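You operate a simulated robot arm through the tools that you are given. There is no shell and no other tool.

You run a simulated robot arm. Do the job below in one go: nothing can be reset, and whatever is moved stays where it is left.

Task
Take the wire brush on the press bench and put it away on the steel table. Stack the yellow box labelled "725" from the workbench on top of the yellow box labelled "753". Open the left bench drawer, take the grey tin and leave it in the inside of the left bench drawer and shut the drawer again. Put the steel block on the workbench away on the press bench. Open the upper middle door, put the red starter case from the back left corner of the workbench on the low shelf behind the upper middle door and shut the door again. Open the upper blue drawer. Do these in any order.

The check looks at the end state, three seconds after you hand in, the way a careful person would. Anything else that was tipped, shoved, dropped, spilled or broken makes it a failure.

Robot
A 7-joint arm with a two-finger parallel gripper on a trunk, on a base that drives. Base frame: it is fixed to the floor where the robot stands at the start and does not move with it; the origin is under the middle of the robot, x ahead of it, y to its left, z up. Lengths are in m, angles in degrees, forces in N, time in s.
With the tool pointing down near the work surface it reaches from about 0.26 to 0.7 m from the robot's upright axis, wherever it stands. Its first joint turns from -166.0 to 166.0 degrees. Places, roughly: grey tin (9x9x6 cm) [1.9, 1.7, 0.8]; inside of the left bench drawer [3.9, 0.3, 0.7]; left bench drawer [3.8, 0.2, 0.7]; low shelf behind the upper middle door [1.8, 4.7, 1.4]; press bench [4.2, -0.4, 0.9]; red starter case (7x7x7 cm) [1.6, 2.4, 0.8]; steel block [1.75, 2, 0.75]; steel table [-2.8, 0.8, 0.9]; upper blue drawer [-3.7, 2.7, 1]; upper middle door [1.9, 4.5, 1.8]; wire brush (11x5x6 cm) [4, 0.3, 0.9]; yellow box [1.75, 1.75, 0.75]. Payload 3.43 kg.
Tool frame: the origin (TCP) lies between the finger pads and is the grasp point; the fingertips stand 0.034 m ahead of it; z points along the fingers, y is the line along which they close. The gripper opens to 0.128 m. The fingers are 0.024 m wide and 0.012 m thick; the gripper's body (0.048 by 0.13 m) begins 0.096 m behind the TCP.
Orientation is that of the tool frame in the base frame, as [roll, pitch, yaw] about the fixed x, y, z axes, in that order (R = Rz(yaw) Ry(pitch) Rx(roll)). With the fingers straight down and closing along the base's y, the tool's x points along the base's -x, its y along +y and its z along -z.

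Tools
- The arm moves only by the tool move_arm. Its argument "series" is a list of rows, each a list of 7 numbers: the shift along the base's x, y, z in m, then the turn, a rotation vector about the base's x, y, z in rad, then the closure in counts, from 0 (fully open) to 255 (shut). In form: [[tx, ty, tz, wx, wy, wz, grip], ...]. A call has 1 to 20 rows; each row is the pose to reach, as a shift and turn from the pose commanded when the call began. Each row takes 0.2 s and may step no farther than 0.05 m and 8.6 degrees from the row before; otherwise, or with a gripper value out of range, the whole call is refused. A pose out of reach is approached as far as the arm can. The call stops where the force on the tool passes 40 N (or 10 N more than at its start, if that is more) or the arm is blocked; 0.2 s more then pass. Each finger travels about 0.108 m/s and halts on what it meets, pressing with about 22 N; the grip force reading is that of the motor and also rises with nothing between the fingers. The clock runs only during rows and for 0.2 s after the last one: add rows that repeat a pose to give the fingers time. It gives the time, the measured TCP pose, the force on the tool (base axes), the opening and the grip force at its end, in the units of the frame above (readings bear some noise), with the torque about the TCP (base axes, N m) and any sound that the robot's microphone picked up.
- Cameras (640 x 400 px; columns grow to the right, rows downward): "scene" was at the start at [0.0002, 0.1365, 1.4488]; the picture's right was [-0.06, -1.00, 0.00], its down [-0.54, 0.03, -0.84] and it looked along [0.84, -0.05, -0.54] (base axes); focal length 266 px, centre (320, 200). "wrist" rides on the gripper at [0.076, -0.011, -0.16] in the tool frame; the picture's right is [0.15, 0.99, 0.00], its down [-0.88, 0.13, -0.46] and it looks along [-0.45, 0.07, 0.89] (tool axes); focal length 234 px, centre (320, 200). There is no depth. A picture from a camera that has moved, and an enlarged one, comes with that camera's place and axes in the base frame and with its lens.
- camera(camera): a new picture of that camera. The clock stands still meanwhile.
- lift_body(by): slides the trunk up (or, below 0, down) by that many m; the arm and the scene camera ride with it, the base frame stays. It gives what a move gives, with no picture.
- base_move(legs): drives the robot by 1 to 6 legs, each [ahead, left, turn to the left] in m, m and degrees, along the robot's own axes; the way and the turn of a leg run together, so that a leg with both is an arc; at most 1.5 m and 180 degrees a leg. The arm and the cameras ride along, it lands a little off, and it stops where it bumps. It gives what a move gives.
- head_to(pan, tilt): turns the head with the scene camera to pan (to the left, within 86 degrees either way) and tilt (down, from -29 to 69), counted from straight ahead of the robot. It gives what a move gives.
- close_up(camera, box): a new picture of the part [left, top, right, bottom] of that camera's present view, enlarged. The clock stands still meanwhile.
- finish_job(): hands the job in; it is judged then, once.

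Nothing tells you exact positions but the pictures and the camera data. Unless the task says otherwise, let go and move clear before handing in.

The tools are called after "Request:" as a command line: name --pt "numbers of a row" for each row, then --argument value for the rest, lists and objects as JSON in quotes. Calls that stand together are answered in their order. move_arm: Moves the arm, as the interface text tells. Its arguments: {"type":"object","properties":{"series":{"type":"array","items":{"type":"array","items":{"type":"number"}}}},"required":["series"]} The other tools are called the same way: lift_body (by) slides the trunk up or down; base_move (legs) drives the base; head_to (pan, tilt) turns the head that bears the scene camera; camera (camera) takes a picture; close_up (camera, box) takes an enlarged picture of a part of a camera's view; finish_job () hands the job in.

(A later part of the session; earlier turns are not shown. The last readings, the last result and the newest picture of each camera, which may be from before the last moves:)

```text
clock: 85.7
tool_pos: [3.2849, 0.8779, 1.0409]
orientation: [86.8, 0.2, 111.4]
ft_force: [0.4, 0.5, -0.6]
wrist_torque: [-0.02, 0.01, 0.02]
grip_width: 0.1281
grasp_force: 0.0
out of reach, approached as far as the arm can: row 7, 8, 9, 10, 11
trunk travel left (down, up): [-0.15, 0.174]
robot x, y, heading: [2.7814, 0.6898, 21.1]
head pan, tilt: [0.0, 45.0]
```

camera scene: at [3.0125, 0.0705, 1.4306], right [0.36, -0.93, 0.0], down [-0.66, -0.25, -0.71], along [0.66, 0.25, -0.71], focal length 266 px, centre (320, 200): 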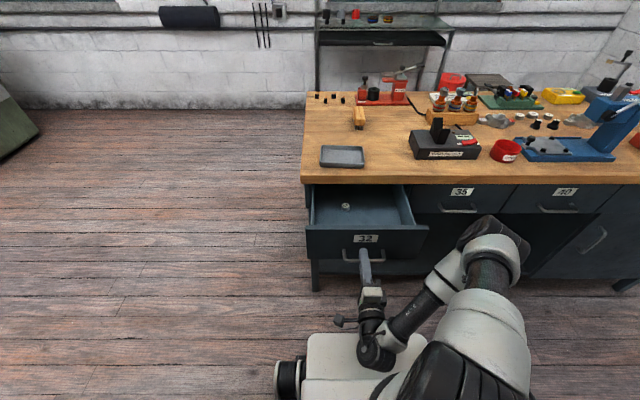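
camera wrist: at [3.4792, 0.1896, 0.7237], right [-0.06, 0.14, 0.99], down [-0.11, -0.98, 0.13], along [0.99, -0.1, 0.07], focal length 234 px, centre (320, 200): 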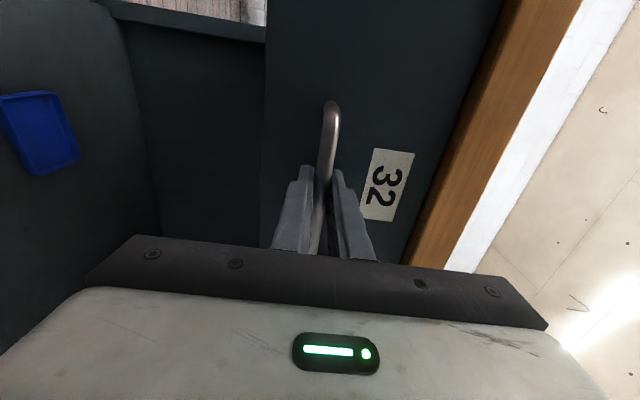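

Request:
move_arm --pt "-0.006 -0.0024 0.008 -0.104 0.0465 0.0806 0" --pt "-0.012 -0.0048 0.016 -0.208 0.093 0.161 0" --pt "-0.018 -0.007 0.024 -0.312 0.14 0.242 0" --pt "-0.025 -0.01 0.032 -0.416 0.186 0.322 0" --pt "-0.03 -0.012 0.04 -0.52 0.233 0.403 0" --pt "-0.037 -0.014 0.048 -0.624 0.279 0.484 0" --pt "-0.043 -0.017 0.056 -0.728 0.326 0.564 0" --pt "-0.05 -0.019 0.064 -0.833 0.372 0.645 0" --pt "-0.056 -0.022 0.072 -0.937 0.419 0.725 0" --pt "-0.062 -0.024 0.08 -1.041 0.465 0.806 0" --pt "-0.068 -0.026 0.088 -1.145 0.512 0.887 0" --pt "-0.074 -0.029 0.096 -1.249 0.558 0.967 0" --pt "-0.08 -0.031 0.104 -1.353 0.605 1.048 0" --pt "-0.087 -0.034 0.112 -1.457 0.651 1.128 0" --pt "-0.093 -0.036 0.12 -1.561 0.698 1.209 0"

Request:
head_to --pan 80 --tilt 25

Request:
camera --camera "scene"

```text
clock: 88.9
tool_pos: [3.1916, 0.8433, 1.1607]
orientation: [177.0, -0.6, -159.0]
ft_force: [-1.2, 0.0, 0.2]
wrist_torque: [0.01, 0.03, 0.0]
grip_width: 0.128
grasp_force: 0.0
out of reach, approached as far as the arm can: row 1, 2, 3, 7
trunk travel left (down, up): [-0.15, 0.174]
robot x, y, heading: [2.7812, 0.6904, 20.8]
head pan, tilt: [0.0, 45.0]
```

```text
clock: 90.5
tool_pos: [3.1902, 0.8427, 1.1604]
orientation: [176.8, -0.5, -159.0]
ft_force: [0.4, 0.8, -0.1]
wrist_torque: [0.0, 0.01, 0.0]
grip_width: 0.1279
grasp_force: 0.1
trunk travel left (down, up): [-0.15, 0.174]
robot x, y, heading: [2.7825, 0.6894, 21.1]
head pan, tilt: [80.0, 25.0]
```

```text
taken
camera scene: at [2.6312, 0.878, 1.4612], right [0.98, 0.19, 0.0], down [0.08, -0.41, -0.91], along [-0.17, 0.89, -0.42], focal length 266 px, centre (320, 200)
```

scene: 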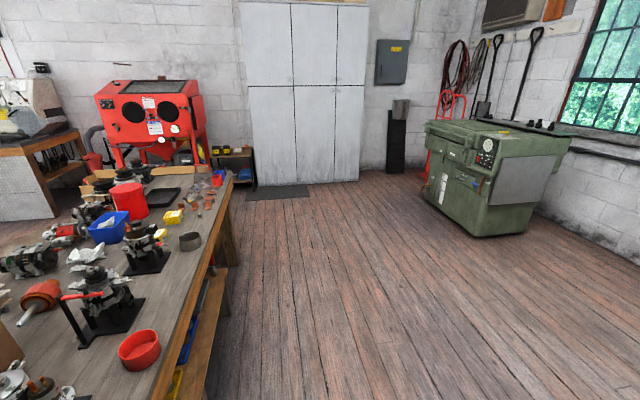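

I can see the grey tin, two yellow boxes and more near the bench's back edge. I'll drive up alongside and straighten the tool.

Request:
move_arm --pt "0 0 0 -0.049 -0.028 0 0"

Request:
close_up --camera "scene" --box '[60, 150, 240, 262]'

Request:
base_move --legs '[[0, 1.3, 0]]'

Request:
base_move --legs '[[0, 0, 90], [0, 0, 90]]'

Request:
head_to --pan 0 --tilt 45

Request:
camera --camera "scene"

```text
clock: 90.9
tool_pos: [3.1911, 0.8424, 1.16]
orientation: [-180.0, 0.0, -159.0]
ft_force: [-0.9, -0.4, 1.1]
wrist_torque: [-0.01, 0.01, 0.03]
grip_width: 0.1281
grasp_force: 0.0
trunk travel left (down, up): [-0.15, 0.174]
robot x, y, heading: [2.7836, 0.6867, 21.1]
head pan, tilt: [80.0, 25.0]
```

```text
3.56 times, centred on (150, 206) of scene
camera zoom: at [2.6312, 0.8778, 1.4612], right [0.98, 0.19, 0.0], down [0.08, -0.41, -0.91], along [-0.17, 0.89, -0.42], focal length 945 px, centre (924, 179)
```

zoom: 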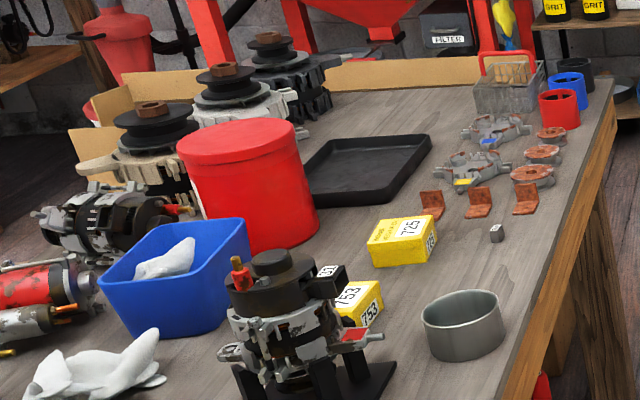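

```text
clock: 103.6
tool_pos: [2.7219, 2.0624, 1.1598]
orientation: [-179.9, 0.0, -159.1]
ft_force: [-0.1, 0.7, 0.2]
wrist_torque: [-0.04, -0.01, -0.01]
grip_width: 0.1281
grasp_force: 0.0
trunk travel left (down, up): [-0.15, 0.174]
robot x, y, heading: [2.3125, 1.9068, 21.0]
head pan, tilt: [80.0, 25.0]
```

```text
clock: 111.9
tool_pos: [1.904, 1.7526, 1.1598]
orientation: [-179.9, 0.0, 21.2]
ft_force: [-0.6, -0.3, 0.6]
wrist_torque: [-0.02, 0.0, 0.0]
grip_width: 0.1282
grasp_force: 0.2
trunk travel left (down, up): [-0.15, 0.174]
robot x, y, heading: [2.3107, 1.91, -158.8]
head pan, tilt: [80.0, 25.0]
```

```text
clock: 113.4
tool_pos: [1.9033, 1.7539, 1.1616]
orientation: [-179.9, 0.0, 21.1]
ft_force: [0.2, 0.0, 0.6]
wrist_torque: [-0.01, 0.06, -0.03]
grip_width: 0.128
grasp_force: 0.0
trunk travel left (down, up): [-0.15, 0.174]
robot x, y, heading: [2.3157, 1.905, -158.8]
head pan, tilt: [0.0, 45.0]
```

```text
taken
camera scene: at [2.3722, 1.7824, 1.4307], right [-0.36, 0.93, 0.0], down [0.66, 0.26, -0.71], along [-0.66, -0.26, -0.71], focal length 266 px, centre (320, 200)
```

scene: 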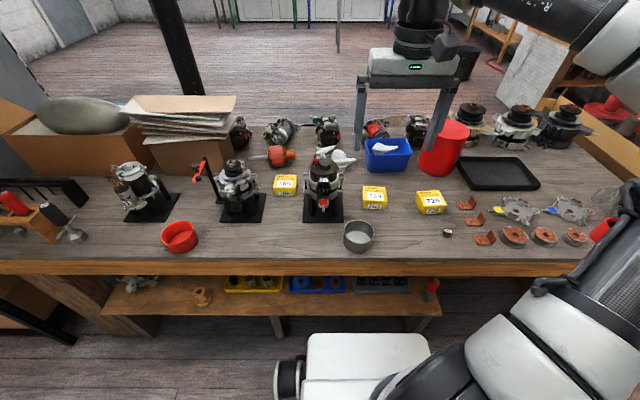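

The items sit before me. Zooming in to read labels and locate them precisely.

Request:
close_up --camera "scene" --box '[340, 150, 500, 250]'

Request:
close_up --camera "scene" --box '[260, 150, 420, 250]'

Request:
close_up --camera "scene" --box '[480, 150, 640, 250]'

Request:
camera --camera "wrist"

```text
4.00 times, centred on (420, 200) of scene
camera zoom: at [2.3722, 1.7824, 1.4307], right [-0.36, 0.93, 0.0], down [0.66, 0.26, -0.71], along [-0.66, -0.26, -0.71], focal length 1063 px, centre (-80, 200)
```

zoom: 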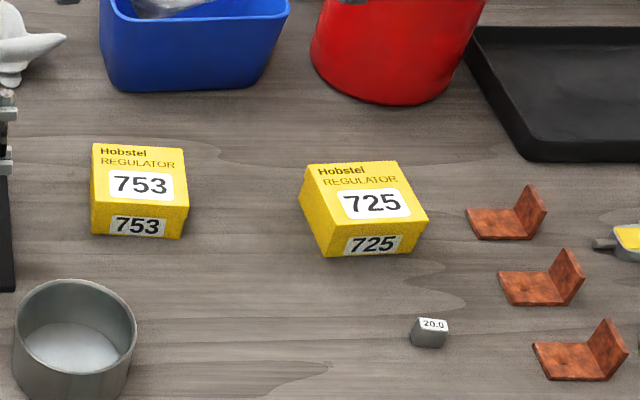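

```text
4.00 times, centred on (340, 200) of scene
camera zoom: at [2.3722, 1.7824, 1.4307], right [-0.36, 0.93, 0.0], down [0.66, 0.26, -0.71], along [-0.66, -0.26, -0.71], focal length 1063 px, centre (240, 200)
```

zoom: 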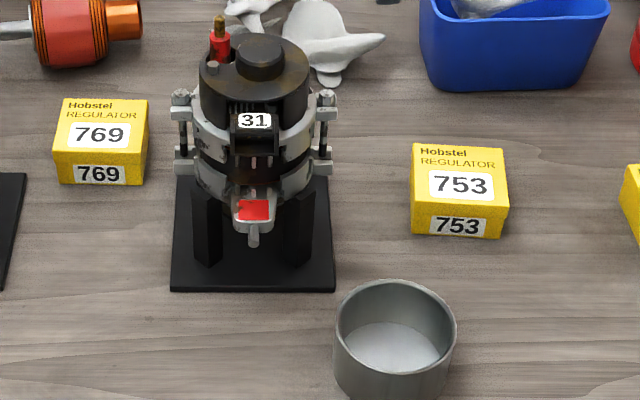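

```text
4.00 times, centred on (560, 200) of scene
camera zoom: at [2.3722, 1.7824, 1.4307], right [-0.36, 0.93, 0.0], down [0.66, 0.26, -0.71], along [-0.66, -0.26, -0.71], focal length 1063 px, centre (-640, 200)
```

zoom: 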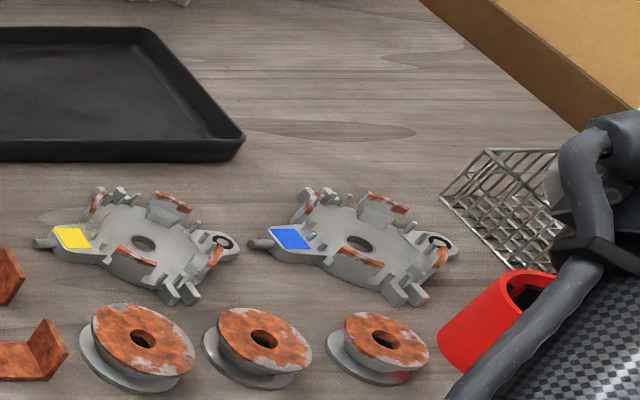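

```text
taken
camera wrist: at [1.9712, 1.791, 1.3208], right [0.49, -0.87, 0.0], down [-0.77, -0.44, 0.46], along [-0.4, -0.22, -0.89], focal length 234 px, centre (320, 200)
```

wrist: 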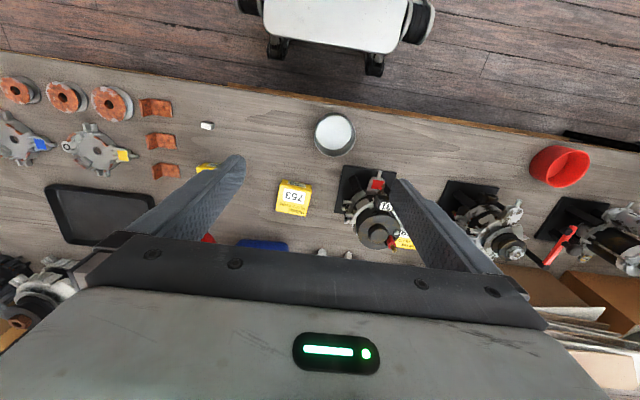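

Boxes 753, 725 and the 20.0 steel block and tin are clear. I'll bring the gripper above box 725 and take a wrist view to measure it.

Request:
move_arm --pt "-0.036 0.021 -0.015 0 0 0 0" --pt "-0.072 0.042 -0.03 0 0 0 0" --pt "-0.108 0.063 -0.045 0 0 0 0" --pt "-0.144 0.084 -0.06 0 0 0 0" --pt "-0.18 0.105 -0.08 0 0 0 0" --pt "-0.216 0.126 -0.1 0 0 0 0" --pt "-0.251 0.145 -0.12 0 0 0 0" --pt "-0.251 0.145 -0.14 0 0 0 0"

Request:
camera --camera "wrist"

Request:
camera --camera "scene"

```text
clock: 115.2
tool_pos: [1.6512, 1.8992, 1.0196]
orientation: [179.9, 0.0, 20.9]
ft_force: [0.6, 0.7, 0.5]
wrist_torque: [-0.03, 0.02, -0.01]
grip_width: 0.1279
grasp_force: 0.0
out of reach, approached as far as the arm can: row 7
trunk travel left (down, up): [-0.15, 0.174]
robot x, y, heading: [2.3109, 1.9093, -158.8]
head pan, tilt: [0.0, 45.0]
```

```text
taken
camera wrist: at [1.7196, 1.9367, 1.1802], right [0.49, -0.87, 0.0], down [-0.78, -0.44, 0.46], along [-0.4, -0.22, -0.89], focal length 234 px, centre (320, 200)
```

wrist: 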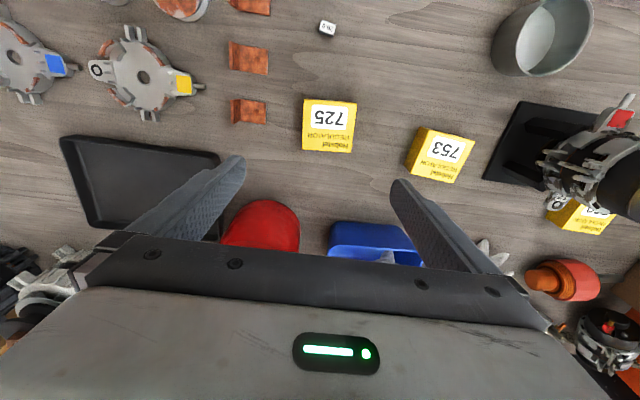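

```text
taken
camera scene: at [2.3721, 1.7826, 1.4307], right [-0.36, 0.93, 0.0], down [0.66, 0.26, -0.71], along [-0.66, -0.26, -0.71], focal length 266 px, centre (320, 200)
```

scene: 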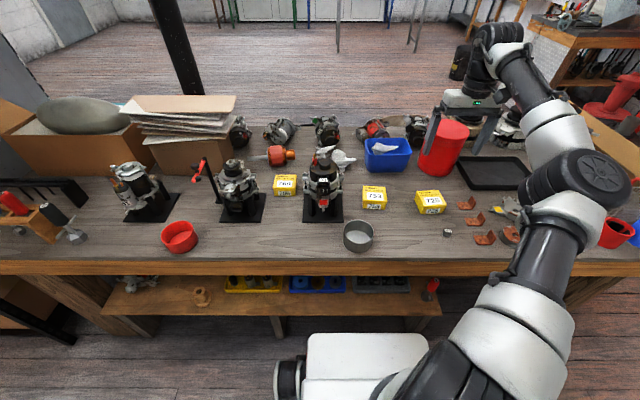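

I'll zoom the wrist view to measure both yellow boxes exactly.

Request:
close_up --camera "wrist" --box '[280, 80, 500, 218]'

```text
2.90 times, centred on (390, 149) of wrist
camera zoom: at [1.7196, 1.9367, 1.1802], right [0.49, -0.87, 0.0], down [-0.78, -0.44, 0.46], along [-0.4, -0.22, -0.89], focal length 679 px, centre (117, 348)
```

zoom: 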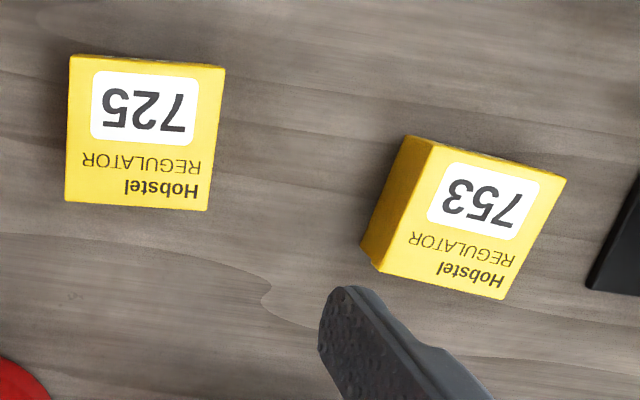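

Measured: 725 centre (1.673, 1.895) yaw 25.7°, 753 centre (1.720, 1.720) yaw 16.2°, tops z≈0.83, bench ≈0.793. Moving down over 725 with the fingers partially opened.

Request:
move_arm --pt "0.011 -0.002 -0.03 0 0 0.042 60" --pt "0.0215 -0.0045 -0.06 0 0 0.084 60" --pt "0.0215 -0.0045 -0.09 0 0 0.084 60" --pt "0.0215 -0.0045 -0.12 0 0 0.084 60" --pt "0.0215 -0.0045 -0.14 0 0 0.084 60"

Request:
camera --camera "wrist"

Request:
camera --camera "scene"

Request:
close_up --camera "scene" --box '[360, 130, 520, 230]'

```text
clock: 116.4
tool_pos: [1.676, 1.8921, 0.8801]
orientation: [-179.9, 0.0, 25.9]
ft_force: [0.8, 0.0, 1.3]
wrist_torque: [0.0, 0.02, 0.01]
grip_width: 0.098
grasp_force: 0.1
trunk travel left (down, up): [-0.15, 0.174]
robot x, y, heading: [2.3117, 1.9076, -159.0]
head pan, tilt: [0.0, 45.0]
```

```text
taken
camera wrist: at [1.7394, 1.9364, 1.0406], right [0.56, -0.83, 0.0], down [-0.73, -0.5, 0.46], along [-0.38, -0.26, -0.89], focal length 234 px, centre (320, 200)
```

wrist: 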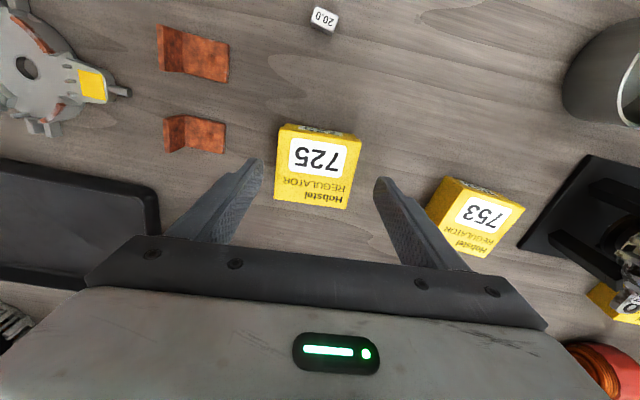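

```text
taken
camera scene: at [2.3722, 1.7825, 1.4307], right [-0.36, 0.93, 0.0], down [0.66, 0.26, -0.71], along [-0.66, -0.26, -0.71], focal length 266 px, centre (320, 200)
```

scene: 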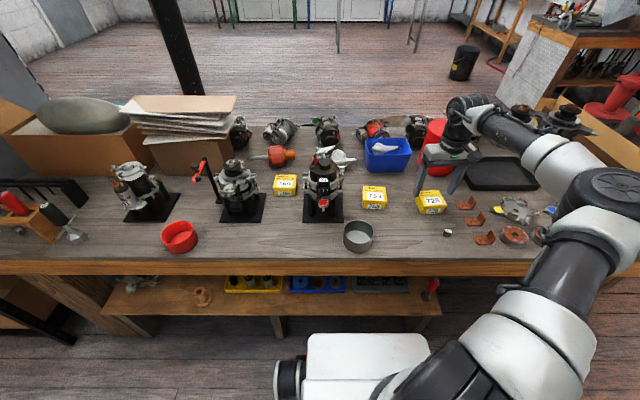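

```text
4.00 times, centred on (440, 180) of scene
camera zoom: at [2.3722, 1.7825, 1.4307], right [-0.36, 0.93, 0.0], down [0.66, 0.26, -0.71], along [-0.66, -0.26, -0.71], focal length 1063 px, centre (-160, 280)
```

zoom: 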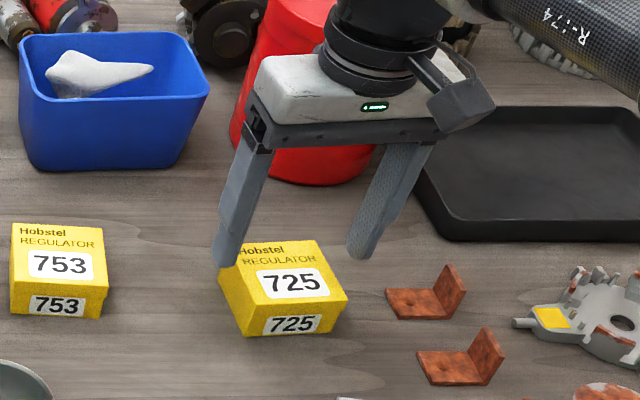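

Alignment looks right. Lowering onto 725 and gripping it.

Request:
move_arm --pt "-0.001 0.002 -0.02 0 0 0 60" --pt "-0.001 0.002 -0.035 0 0 0 60" --pt "-0.001 0.002 -0.045 0 0 0 60" --pt "-0.001 0.002 -0.045 0 0 0 100" --pt "-0.001 0.002 -0.045 0 0 0 150" --pt "-0.001 0.002 -0.045 0 0 0 180" --pt "-0.001 0.002 -0.045 0 0 0 180"

Request:
close_up --camera "scene" --box '[360, 130, 520, 230]'

Request:
camera --camera "wrist"

```text
clock: 118.0
tool_pos: [1.6745, 1.8948, 0.8364]
orientation: [-179.9, 0.0, 25.8]
ft_force: [1.0, 0.2, 0.1]
wrist_torque: [-0.01, -0.03, -0.03]
grip_width: 0.0745
grasp_force: 22.2
trunk travel left (down, up): [-0.15, 0.174]
robot x, y, heading: [2.3128, 1.909, -159.0]
head pan, tilt: [0.0, 45.0]
```

```text
4.00 times, centred on (440, 180) of scene
camera zoom: at [2.3722, 1.7825, 1.4306], right [-0.36, 0.93, 0.0], down [0.66, 0.26, -0.71], along [-0.66, -0.26, -0.71], focal length 1063 px, centre (-160, 280)
```

zoom: 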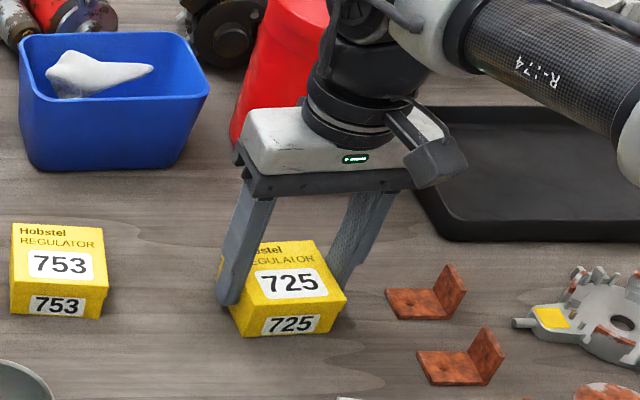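

```text
taken
camera wrist: at [1.7375, 1.9385, 0.9959], right [0.56, -0.83, 0.0], down [-0.74, -0.5, 0.46], along [-0.38, -0.26, -0.89], focal length 234 px, centre (320, 200)
```

wrist: 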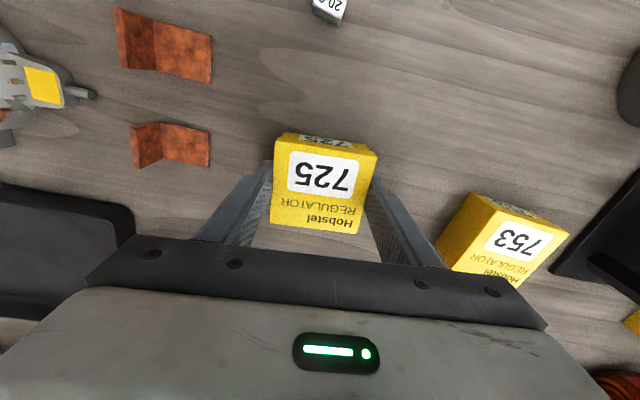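

725 is held. Lifting, moving over 753 and aligning yaw.

Request:
move_arm --pt "0 0 0.04 0 0 0 180" --pt "0 0 0.08 0 0 0 180" --pt "0.011 -0.044 0.08 0 0 -0.042 180" --pt "0.021 -0.088 0.08 0 0 -0.084 180" --pt "0.032 -0.132 0.08 0 0 -0.126 180" --pt "0.0425 -0.1753 0.08 0 0 -0.1676 180" --pt "0.0425 -0.1753 0.06 0 0 -0.1676 180" --pt "0.0425 -0.1753 0.05 0 0 -0.1676 180"

Request:
camera --camera "wrist"

Request:
close_up --camera "scene" --box '[300, 130, 460, 230]'

```text
clock: 119.8
tool_pos: [1.716, 1.7185, 0.8864]
orientation: [-179.9, 0.0, 16.3]
ft_force: [0.6, -0.4, -1.0]
wrist_torque: [0.0, 0.01, 0.02]
grip_width: 0.0748
grasp_force: 21.6
trunk travel left (down, up): [-0.15, 0.174]
robot x, y, heading: [2.3116, 1.9086, -158.6]
head pan, tilt: [0.0, 45.0]
```

```text
taken
camera wrist: at [1.7862, 1.7524, 1.0458], right [0.42, -0.91, 0.0], down [-0.81, -0.37, 0.46], along [-0.41, -0.19, -0.89], focal length 234 px, centre (320, 200)
```

wrist: 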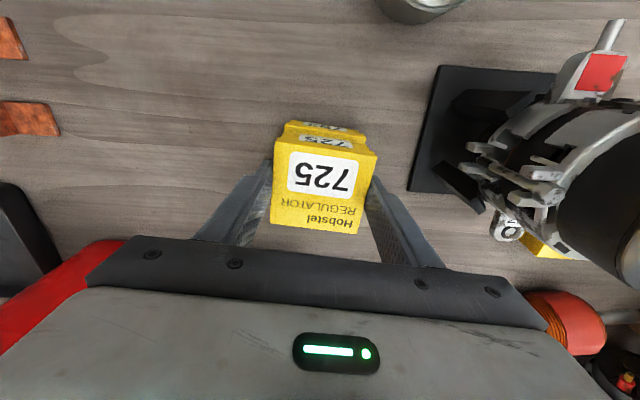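

```text
4.00 times, centred on (380, 180) of scene
camera zoom: at [2.3721, 1.7825, 1.4307], right [-0.36, 0.93, 0.0], down [0.66, 0.26, -0.71], along [-0.66, -0.26, -0.71], focal length 1063 px, centre (80, 280)
```

zoom: 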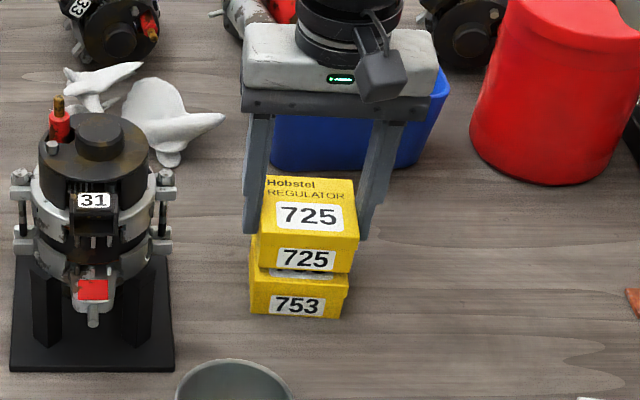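

725 is aligned above 753 with about a 12 mm gap. Lowering gently.

Request:
move_arm --pt "0 0 -0.005 0 0 0 180" --pt "0 0 -0.009 0 0 0 180" --pt "0 0 -0.0105 0 0 0 180"

Request:
close_up --camera "scene" --box '[350, 160, 430, 210]'

```text
clock: 120.6
tool_pos: [1.717, 1.7203, 0.8754]
orientation: [-179.9, 0.0, 16.3]
ft_force: [-1.3, 0.3, 2.7]
wrist_torque: [-0.01, -0.14, -0.01]
grip_width: 0.0745
grasp_force: 22.0
trunk travel left (down, up): [-0.15, 0.174]
robot x, y, heading: [2.312, 1.9098, -158.9]
head pan, tilt: [0.0, 45.0]
```

```text
8.00 times, centred on (390, 185) of scene
camera zoom: at [2.3723, 1.7826, 1.4307], right [-0.36, 0.93, 0.0], down [0.66, 0.26, -0.71], along [-0.66, -0.26, -0.71], focal length 2125 px, centre (-240, 320)
```

zoom: 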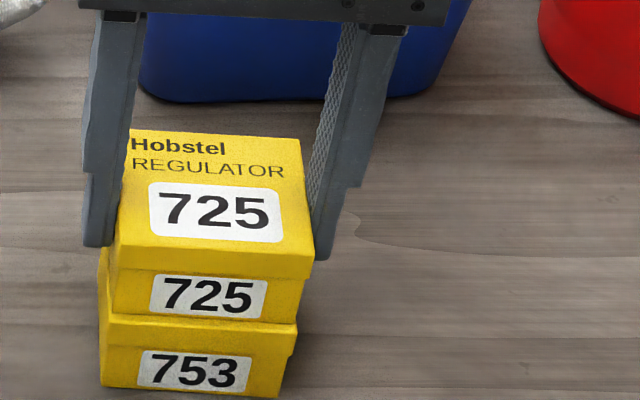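

They are in contact. Releasing and lifting off.

Request:
move_arm --pt "0 0 -0.001 0 0 0 180" --pt "0 0 -0.001 0 0 0 140" --pt "0 0 -0.001 0 0 0 100" --pt "0 0 -0.001 0 0 0 60" --pt "0 0 -0.001 0 0 0 60" --pt "0 0 0.03 0 0 0 60" --pt "0 0 0.07 0 0 0 60" --pt "0 0 0.11 0 0 0 60" --pt "0 0 0.15 0 0 0 30"

Request:
close_up --camera "scene" --box '[340, 150, 500, 250]'

Request:
camera --camera "wrist"

```text
clock: 122.6
tool_pos: [1.7162, 1.7193, 1.0258]
orientation: [-179.9, 0.0, 16.2]
ft_force: [0.1, -0.8, 0.3]
wrist_torque: [-0.04, -0.03, -0.03]
grip_width: 0.1129
grasp_force: 0.0
trunk travel left (down, up): [-0.15, 0.174]
robot x, y, heading: [2.3115, 1.9078, -158.8]
head pan, tilt: [0.0, 45.0]
```

```text
4.00 times, centred on (420, 200) of scene
camera zoom: at [2.3721, 1.7825, 1.4306], right [-0.36, 0.93, 0.0], down [0.66, 0.26, -0.71], along [-0.66, -0.26, -0.71], focal length 1063 px, centre (-80, 200)
```

zoom: 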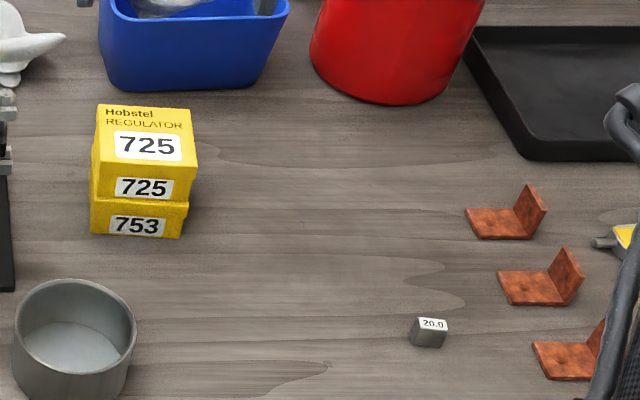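

```text
taken
camera wrist: at [1.786, 1.7523, 1.1855], right [0.42, -0.91, 0.0], down [-0.81, -0.37, 0.46], along [-0.41, -0.19, -0.89], focal length 234 px, centre (320, 200)
```

wrist: 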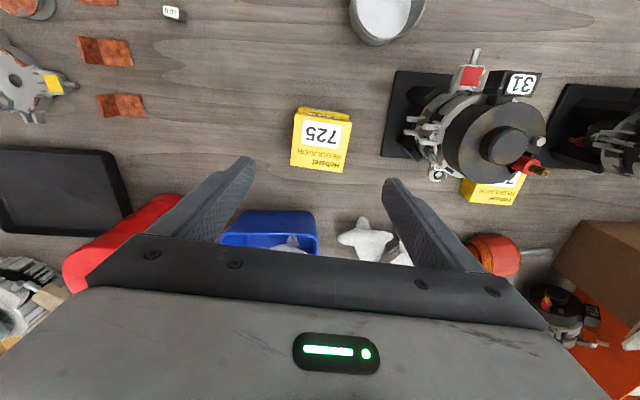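

The stack is good. Now the tin: moving over it at about (1.906, 1.718).

Request:
move_arm --pt "0.045 0 0 0 0 0.043 0" --pt "0.09 0 0 0 0 0.087 0" --pt "0.135 0 0 0 0 0.087 0" --pt "0.165 0 -0.03 0 0 0.087 0" --pt "0.19 -0.001 -0.06 0 0 0.087 0" --pt "0.19 -0.001 -0.1 0 0 0.087 0" --pt "0.19 -0.001 -0.12 0 0 0.087 0"

Request:
camera --camera "wrist"

Request:
close_up --camera "scene" --box '[280, 150, 440, 250]'

```text
clock: 124.2
tool_pos: [1.9078, 1.7186, 0.9046]
orientation: [-179.9, 0.0, 21.3]
ft_force: [0.3, 0.6, 0.5]
wrist_torque: [-0.01, 0.0, -0.01]
grip_width: 0.1279
grasp_force: 0.0
trunk travel left (down, up): [-0.15, 0.174]
robot x, y, heading: [2.3145, 1.9088, -158.6]
head pan, tilt: [0.0, 45.0]
```

```text
taken
camera wrist: at [1.9734, 1.7568, 1.065], right [0.5, -0.87, 0.0], down [-0.77, -0.44, 0.46], along [-0.4, -0.22, -0.89], focal length 234 px, centre (320, 200)
```

wrist: 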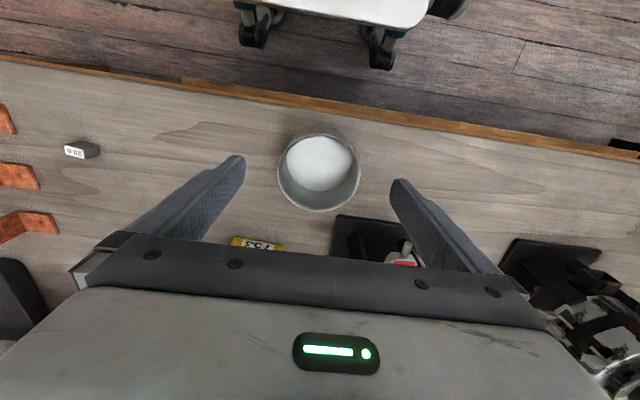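

```text
4.00 times, centred on (360, 200) of scene
camera zoom: at [2.3722, 1.7825, 1.4307], right [-0.36, 0.93, 0.0], down [0.66, 0.26, -0.71], along [-0.66, -0.26, -0.71], focal length 1063 px, centre (160, 200)
```

zoom: 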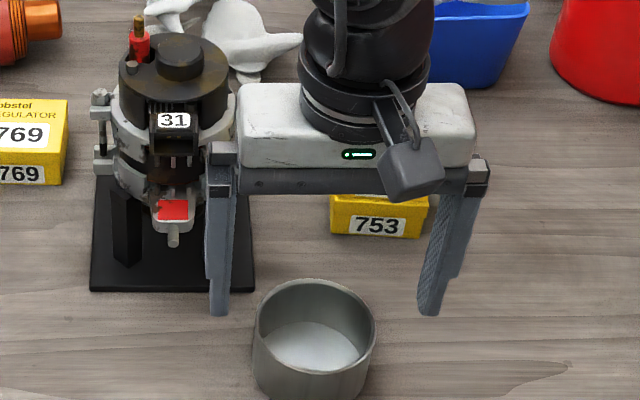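

Centered on the tin. Lowering and gripping.

Request:
move_arm --pt "-0.001 0 -0.025 0 0 0 0" --pt "-0.001 0 -0.05 0 0 0 0" --pt "-0.001 0 -0.068 0 0 0 0" --pt "-0.001 0 -0.068 0 0 0 60" --pt "-0.001 0 -0.068 0 0 0 120" --pt "-0.001 0 -0.068 0 0 0 160" --pt "-0.001 0 -0.068 0 0 0 160" --pt "-0.001 0 -0.03 0 0 0 160"

Request:
camera --camera "wrist"

Request:
close_up --camera "scene" --box '[280, 150, 440, 250]'

```text
clock: 126.0
tool_pos: [1.9059, 1.7195, 0.8744]
orientation: [-179.9, -0.1, 21.2]
ft_force: [-0.3, -0.1, -0.4]
wrist_torque: [0.01, -0.02, 0.02]
grip_width: 0.0845
grasp_force: 21.7
trunk travel left (down, up): [-0.15, 0.174]
robot x, y, heading: [2.3139, 1.9088, -158.6]
head pan, tilt: [0.0, 45.0]
```

```text
taken
camera wrist: at [1.9714, 1.7575, 1.0353], right [0.5, -0.87, 0.0], down [-0.77, -0.44, 0.45], along [-0.4, -0.22, -0.89], focal length 234 px, centre (320, 200)
```

wrist: 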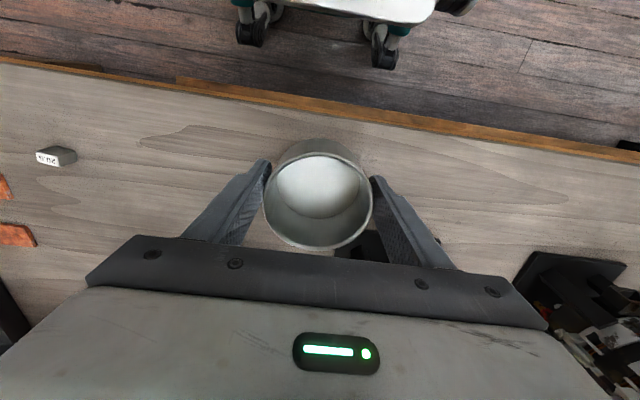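

```text
4.00 times, centred on (360, 200) of scene
camera zoom: at [2.3719, 1.7825, 1.4306], right [-0.36, 0.93, 0.0], down [0.66, 0.26, -0.71], along [-0.66, -0.26, -0.71], focal length 1063 px, centre (160, 200)
```

zoom: 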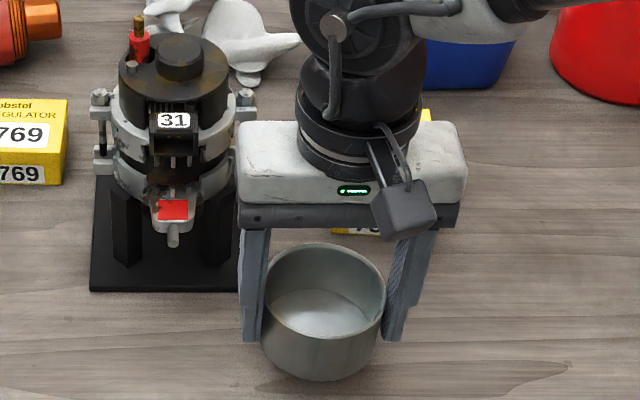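

Tin is held. Raising it, then I'll drive back to the open drawer.

Request:
move_arm --pt "0 0 0.045 0 0 0 160" --pt "0 0 0.09 0 0 0 160" --pt "0 0 0.135 0 0 0 160" --pt "0 0 0.18 0 0 0 160" --pt "0 0 0.225 0 0 0 160" --pt "0 0 0.27 0 0 0 160"

Request:
base_move --legs '[[-0.06, 0, 0], [0, 0, -90], [0, 0, -90]]'

```text
clock: 127.4
tool_pos: [1.906, 1.7187, 1.1468]
orientation: [-179.8, -0.1, 21.3]
ft_force: [-0.2, -0.1, -1.1]
wrist_torque: [-0.01, -0.01, 0.01]
grip_width: 0.0848
grasp_force: 21.9
trunk travel left (down, up): [-0.15, 0.174]
robot x, y, heading: [2.313, 1.9096, -158.5]
head pan, tilt: [0.0, 45.0]
```

```text
clock: 136.3
tool_pos: [2.7751, 2.1192, 1.1462]
orientation: [-179.9, 0.0, -158.9]
ft_force: [0.7, -0.2, -0.4]
wrist_torque: [0.01, 0.0, 0.0]
grip_width: 0.0837
grasp_force: 22.1
trunk travel left (down, up): [-0.15, 0.174]
robot x, y, heading: [2.3689, 1.9297, 21.2]
head pan, tilt: [0.0, 45.0]
```

Request:
base_move --legs '[[0, -1.1, 0], [0, -1.0, 0]]'

Request:
camera --camera "scene"

Request:
camera --camera "wrist"

```text
clock: 156.6
tool_pos: [3.5177, 0.1642, 1.1464]
orientation: [-179.8, 0.0, -158.9]
ft_force: [0.6, 0.8, -0.3]
wrist_torque: [-0.03, -0.01, -0.01]
grip_width: 0.0828
grasp_force: 22.4
trunk travel left (down, up): [-0.15, 0.174]
robot x, y, heading: [3.1097, -0.022, 21.0]
head pan, tilt: [0.0, 45.0]
```

```text
taken
camera scene: at [3.0544, 0.1056, 1.4306], right [0.36, -0.93, 0.0], down [-0.66, -0.25, -0.71], along [0.66, 0.25, -0.71], focal length 266 px, centre (320, 200)
```

scene: 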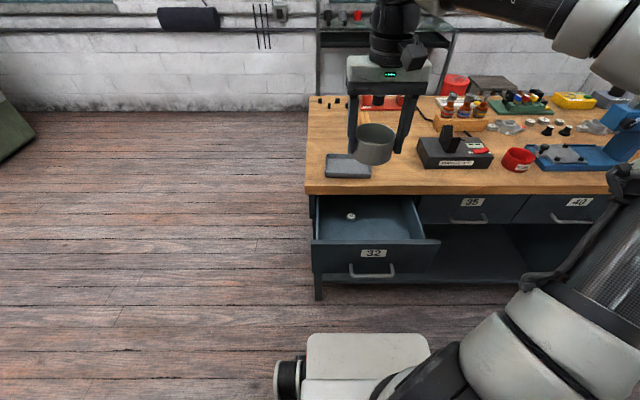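

```text
taken
camera wrist: at [3.4522, 0.1277, 1.3063], right [-0.49, 0.87, 0.0], down [0.78, 0.44, 0.46], along [0.4, 0.22, -0.89], focal length 234 px, centre (320, 200)
```

wrist: 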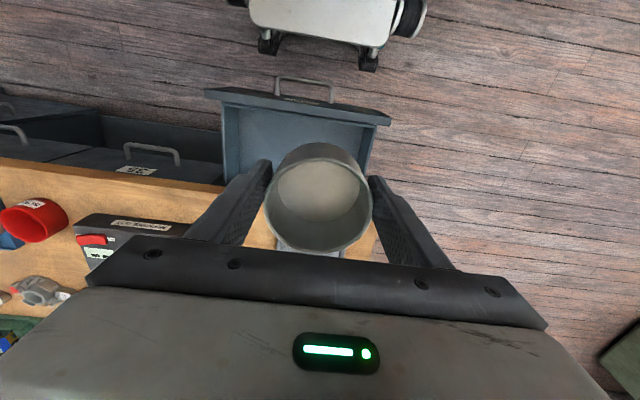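

Request:
close_up --camera "scene" --box '[295, 170, 455, 270]'

```text
4.00 times, centred on (375, 220) of scene
camera zoom: at [3.0544, 0.1056, 1.4306], right [0.36, -0.93, 0.0], down [-0.66, -0.25, -0.71], along [0.66, 0.25, -0.71], focal length 1063 px, centre (100, 120)
```

zoom: 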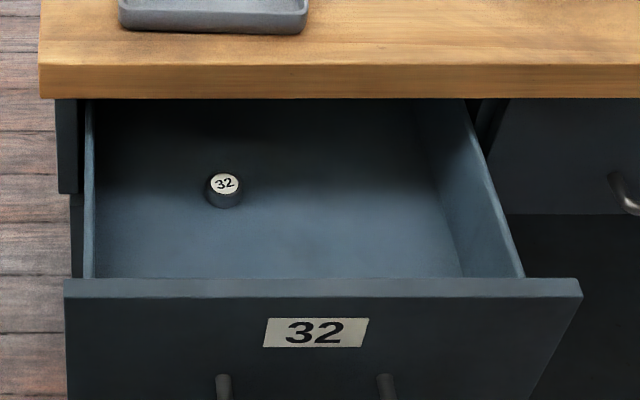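

Drawer opening spans n≈3.33–3.506 with a "32" puck further back. I'll lower the tin into the front-middle of the drawer.

Request:
move_arm --pt "0.037 -0.011 -0.02 0 0 0 160" --pt "0.073 -0.023 -0.04 0 0 0 160" --pt "0.073 -0.023 -0.08 0 0 0 160" --pt "0.073 -0.023 -0.12 0 0 0 160" --pt "0.073 -0.023 -0.16 0 0 0 160" --pt "0.073 -0.023 -0.2 0 0 0 160" --pt "0.073 -0.023 -0.23 0 0 0 160"

Request:
close_up --camera "scene" --box '[295, 120, 455, 220]'

Request:
camera --camera "wrist"

Request:
camera --camera "scene"

```text
clock: 158.2
tool_pos: [3.5928, 0.1417, 0.9161]
orientation: [180.0, 0.0, -159.0]
ft_force: [0.8, 0.3, 0.2]
wrist_torque: [0.01, 0.0, -0.02]
grip_width: 0.0825
grasp_force: 22.1
trunk travel left (down, up): [-0.15, 0.174]
robot x, y, heading: [3.1073, -0.023, 20.9]
head pan, tilt: [0.0, 45.0]
```

```text
4.00 times, centred on (375, 170) of scene
camera zoom: at [3.0543, 0.1056, 1.4307], right [0.36, -0.93, 0.0], down [-0.66, -0.25, -0.71], along [0.66, 0.25, -0.71], focal length 1063 px, centre (100, 320)
```

zoom: 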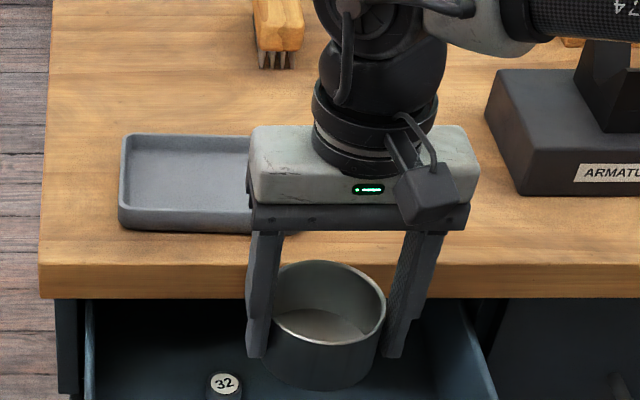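

```text
taken
camera wrist: at [3.5254, 0.1055, 1.0763], right [-0.49, 0.87, 0.0], down [0.78, 0.44, 0.46], along [0.4, 0.22, -0.89], focal length 234 px, centre (320, 200)
```

wrist: 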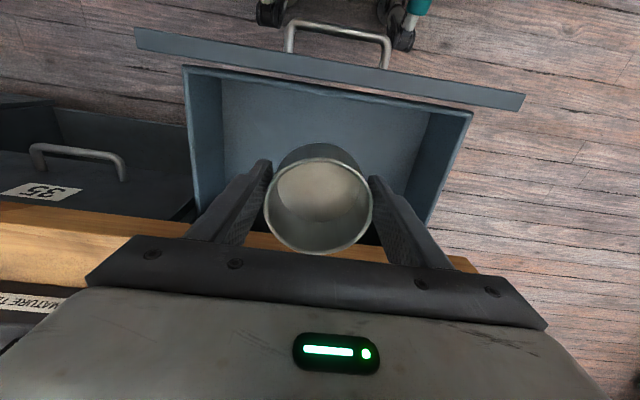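

```text
taken
camera scene: at [3.0543, 0.1056, 1.4307], right [0.36, -0.93, 0.0], down [-0.66, -0.25, -0.71], along [0.66, 0.25, -0.71], focal length 266 px, centre (320, 200)
```

scene: 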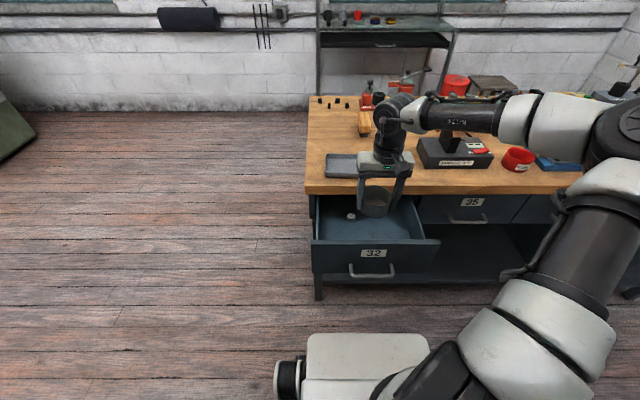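

Clear all around. Lowering into the drawer.

Request:
move_arm --pt "0 0 -0.04 0 0 0 160" --pt "0 0 -0.08 0 0 0 160" --pt "0 0 -0.12 0 0 0 160" --pt "0 0 -0.14 0 0 0 160"

Request:
close_up --camera "scene" --box '[295, 150, 455, 250]'

Request:
camera --camera "wrist"

```text
clock: 159.2
tool_pos: [3.5913, 0.1416, 0.7767]
orientation: [-179.9, 0.0, -159.0]
ft_force: [-0.2, 0.3, -0.4]
wrist_torque: [-0.02, 0.04, -0.01]
grip_width: 0.0827
grasp_force: 21.8
trunk travel left (down, up): [-0.15, 0.174]
robot x, y, heading: [3.1135, -0.0225, 20.8]
head pan, tilt: [0.0, 45.0]
```

```text
4.00 times, centred on (375, 200) of scene
camera zoom: at [3.0544, 0.1056, 1.4307], right [0.36, -0.93, 0.0], down [-0.66, -0.25, -0.71], along [0.66, 0.25, -0.71], focal length 1063 px, centre (100, 200)
```

zoom: 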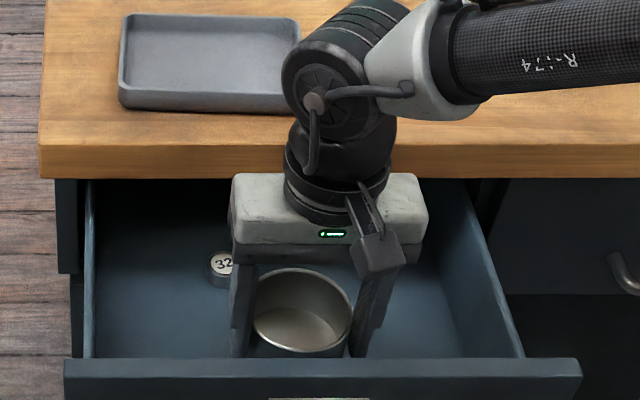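

```text
taken
camera wrist: at [3.5256, 0.1049, 0.9364], right [-0.49, 0.87, 0.0], down [0.78, 0.44, 0.46], along [0.4, 0.22, -0.89], focal length 234 px, centre (320, 200)
```

wrist: 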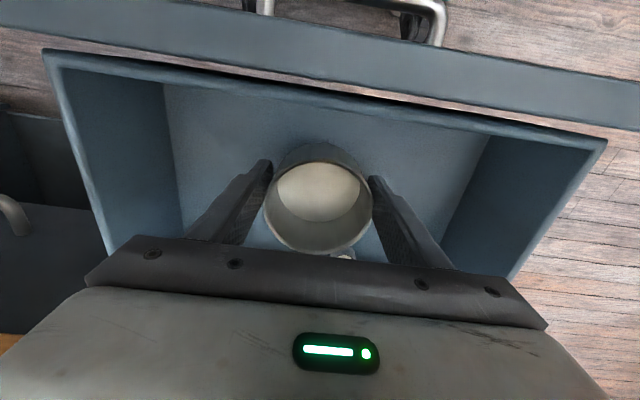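

Request:
move_arm --pt "0 0 -0.01 0 0 0 160" --pt "0 0 -0.018 0 0 0 160" --pt "0 0 -0.022 0 0 0 160"

Request:
close_up --camera "scene" --box '[295, 150, 455, 250]'

```text
clock: 160.0
tool_pos: [3.5911, 0.1406, 0.7541]
orientation: [-179.8, -0.1, -159.1]
ft_force: [-0.2, -0.1, -0.8]
wrist_torque: [0.0, 0.0, 0.0]
grip_width: 0.0826
grasp_force: 21.8
trunk travel left (down, up): [-0.15, 0.174]
robot x, y, heading: [3.1123, -0.0229, 21.1]
head pan, tilt: [0.0, 45.0]
```

```text
4.00 times, centred on (375, 200) of scene
camera zoom: at [3.0544, 0.1056, 1.4306], right [0.36, -0.93, 0.0], down [-0.66, -0.25, -0.71], along [0.66, 0.25, -0.71], focal length 1063 px, centre (100, 200)
```

zoom: 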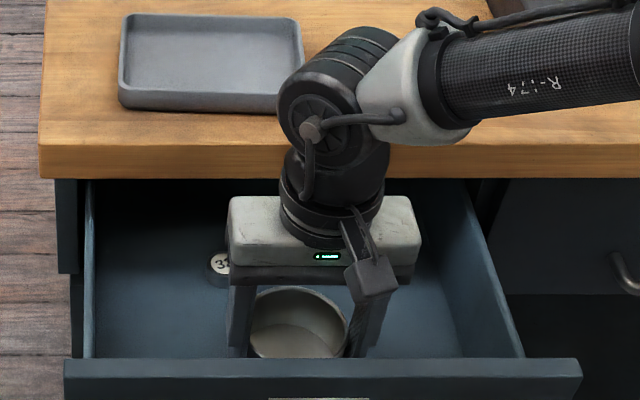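

Request:
camera --camera "scene"

Request:
close_up --camera "scene" --box '[360, 80, 600, 230]'

```text
taken
camera scene: at [3.0544, 0.1056, 1.4306], right [0.36, -0.93, 0.0], down [-0.66, -0.25, -0.71], along [0.66, 0.25, -0.71], focal length 266 px, centre (320, 200)
```

scene: 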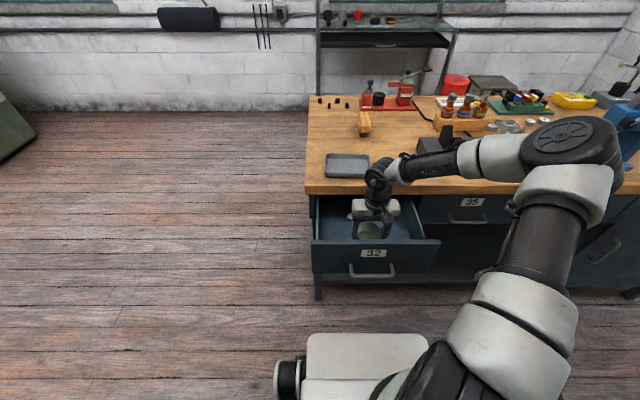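

```text
2.67 times, centred on (480, 155) of scene
camera zoom: at [3.0544, 0.1056, 1.4306], right [0.36, -0.93, 0.0], down [-0.66, -0.25, -0.71], along [0.66, 0.25, -0.71], focal length 708 px, centre (-107, 320)
```

zoom: 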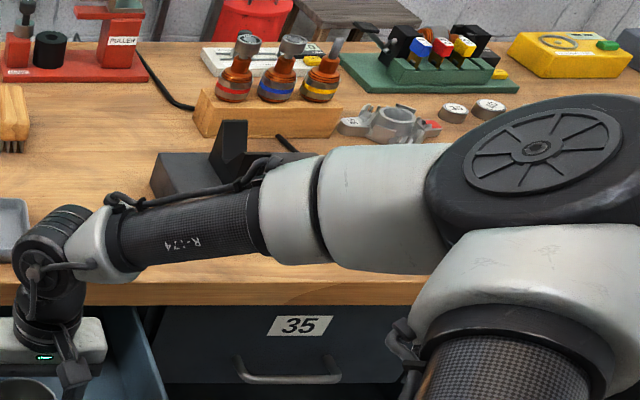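

Forearm clears the armature tester. Lowering the last bit until contact.

Request:
move_arm --pt "0 0 -0.004 0 0 0 160" --pt "0 0 -0.007 0 0 0 160" --pt "0 0 -0.01 0 0 0 160"

```text
clock: 160.8
tool_pos: [3.5918, 0.1411, 0.7465]
orientation: [-179.9, 0.3, -159.0]
ft_force: [0.4, -2.6, 19.3]
wrist_torque: [0.08, -0.17, -0.12]
grip_width: 0.0821
grasp_force: 22.4
trunk travel left (down, up): [-0.15, 0.174]
robot x, y, heading: [3.1104, -0.0197, 20.8]
head pan, tilt: [0.0, 45.0]
```

Contact with the drawer floor. Releasing and rising.

Request:
move_arm --pt "0 0 0.002 0 0 0 160" --pt "0 0 0.002 0 0 0 80" --pt "0 0 0.002 0 0 0 10" --pt "0 0 0.002 0 0 0 10" --pt "0 0 0.03 0 0 0 10" --pt "0 0 0.07 0 0 0 10" --pt "0 0 0.11 0 0 0 10" --pt "0 0 0.15 0 0 0 10" --pt "0 0 0.19 0 0 0 10" --pt "0 0 0.23 0 0 0 10" --pt "-0.025 -0.01 0.27 0 0 0 10" --pt "-0.05 -0.02 0.31 0 0 0 10" --pt "-0.08 -0.03 0.34 0 0 0 10"

Request:
close_up --camera "scene" --box '[295, 150, 455, 250]'

Request:
camera --camera "scene"

```text
clock: 163.6
tool_pos: [3.5107, 0.109, 1.0847]
orientation: [-179.9, -0.2, -159.1]
ft_force: [-0.8, 1.1, 0.3]
wrist_torque: [0.03, 0.0, -0.01]
grip_width: 0.1229
grasp_force: 0.0
trunk travel left (down, up): [-0.15, 0.174]
robot x, y, heading: [3.1091, -0.0225, 20.8]
head pan, tilt: [0.0, 45.0]
```

```text
4.00 times, centred on (375, 200) of scene
camera zoom: at [3.0545, 0.1056, 1.4306], right [0.36, -0.93, 0.0], down [-0.66, -0.25, -0.71], along [0.66, 0.25, -0.71], focal length 1063 px, centre (100, 200)
```

zoom: 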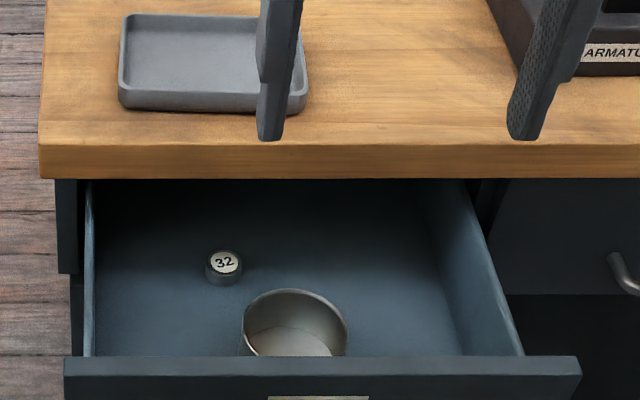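

```text
taken
camera scene: at [3.0545, 0.1056, 1.4306], right [0.36, -0.93, 0.0], down [-0.66, -0.25, -0.71], along [0.66, 0.25, -0.71], focal length 266 px, centre (320, 200)
```

scene: 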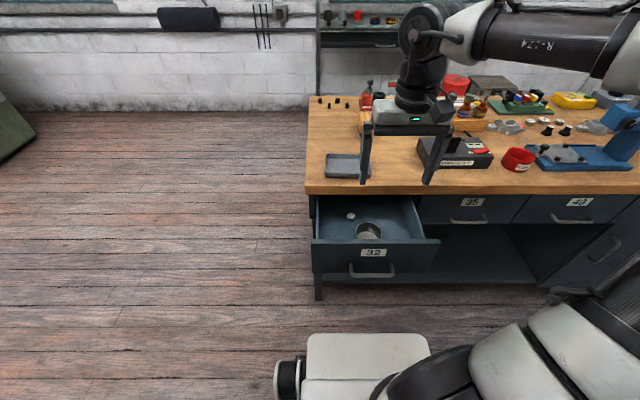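

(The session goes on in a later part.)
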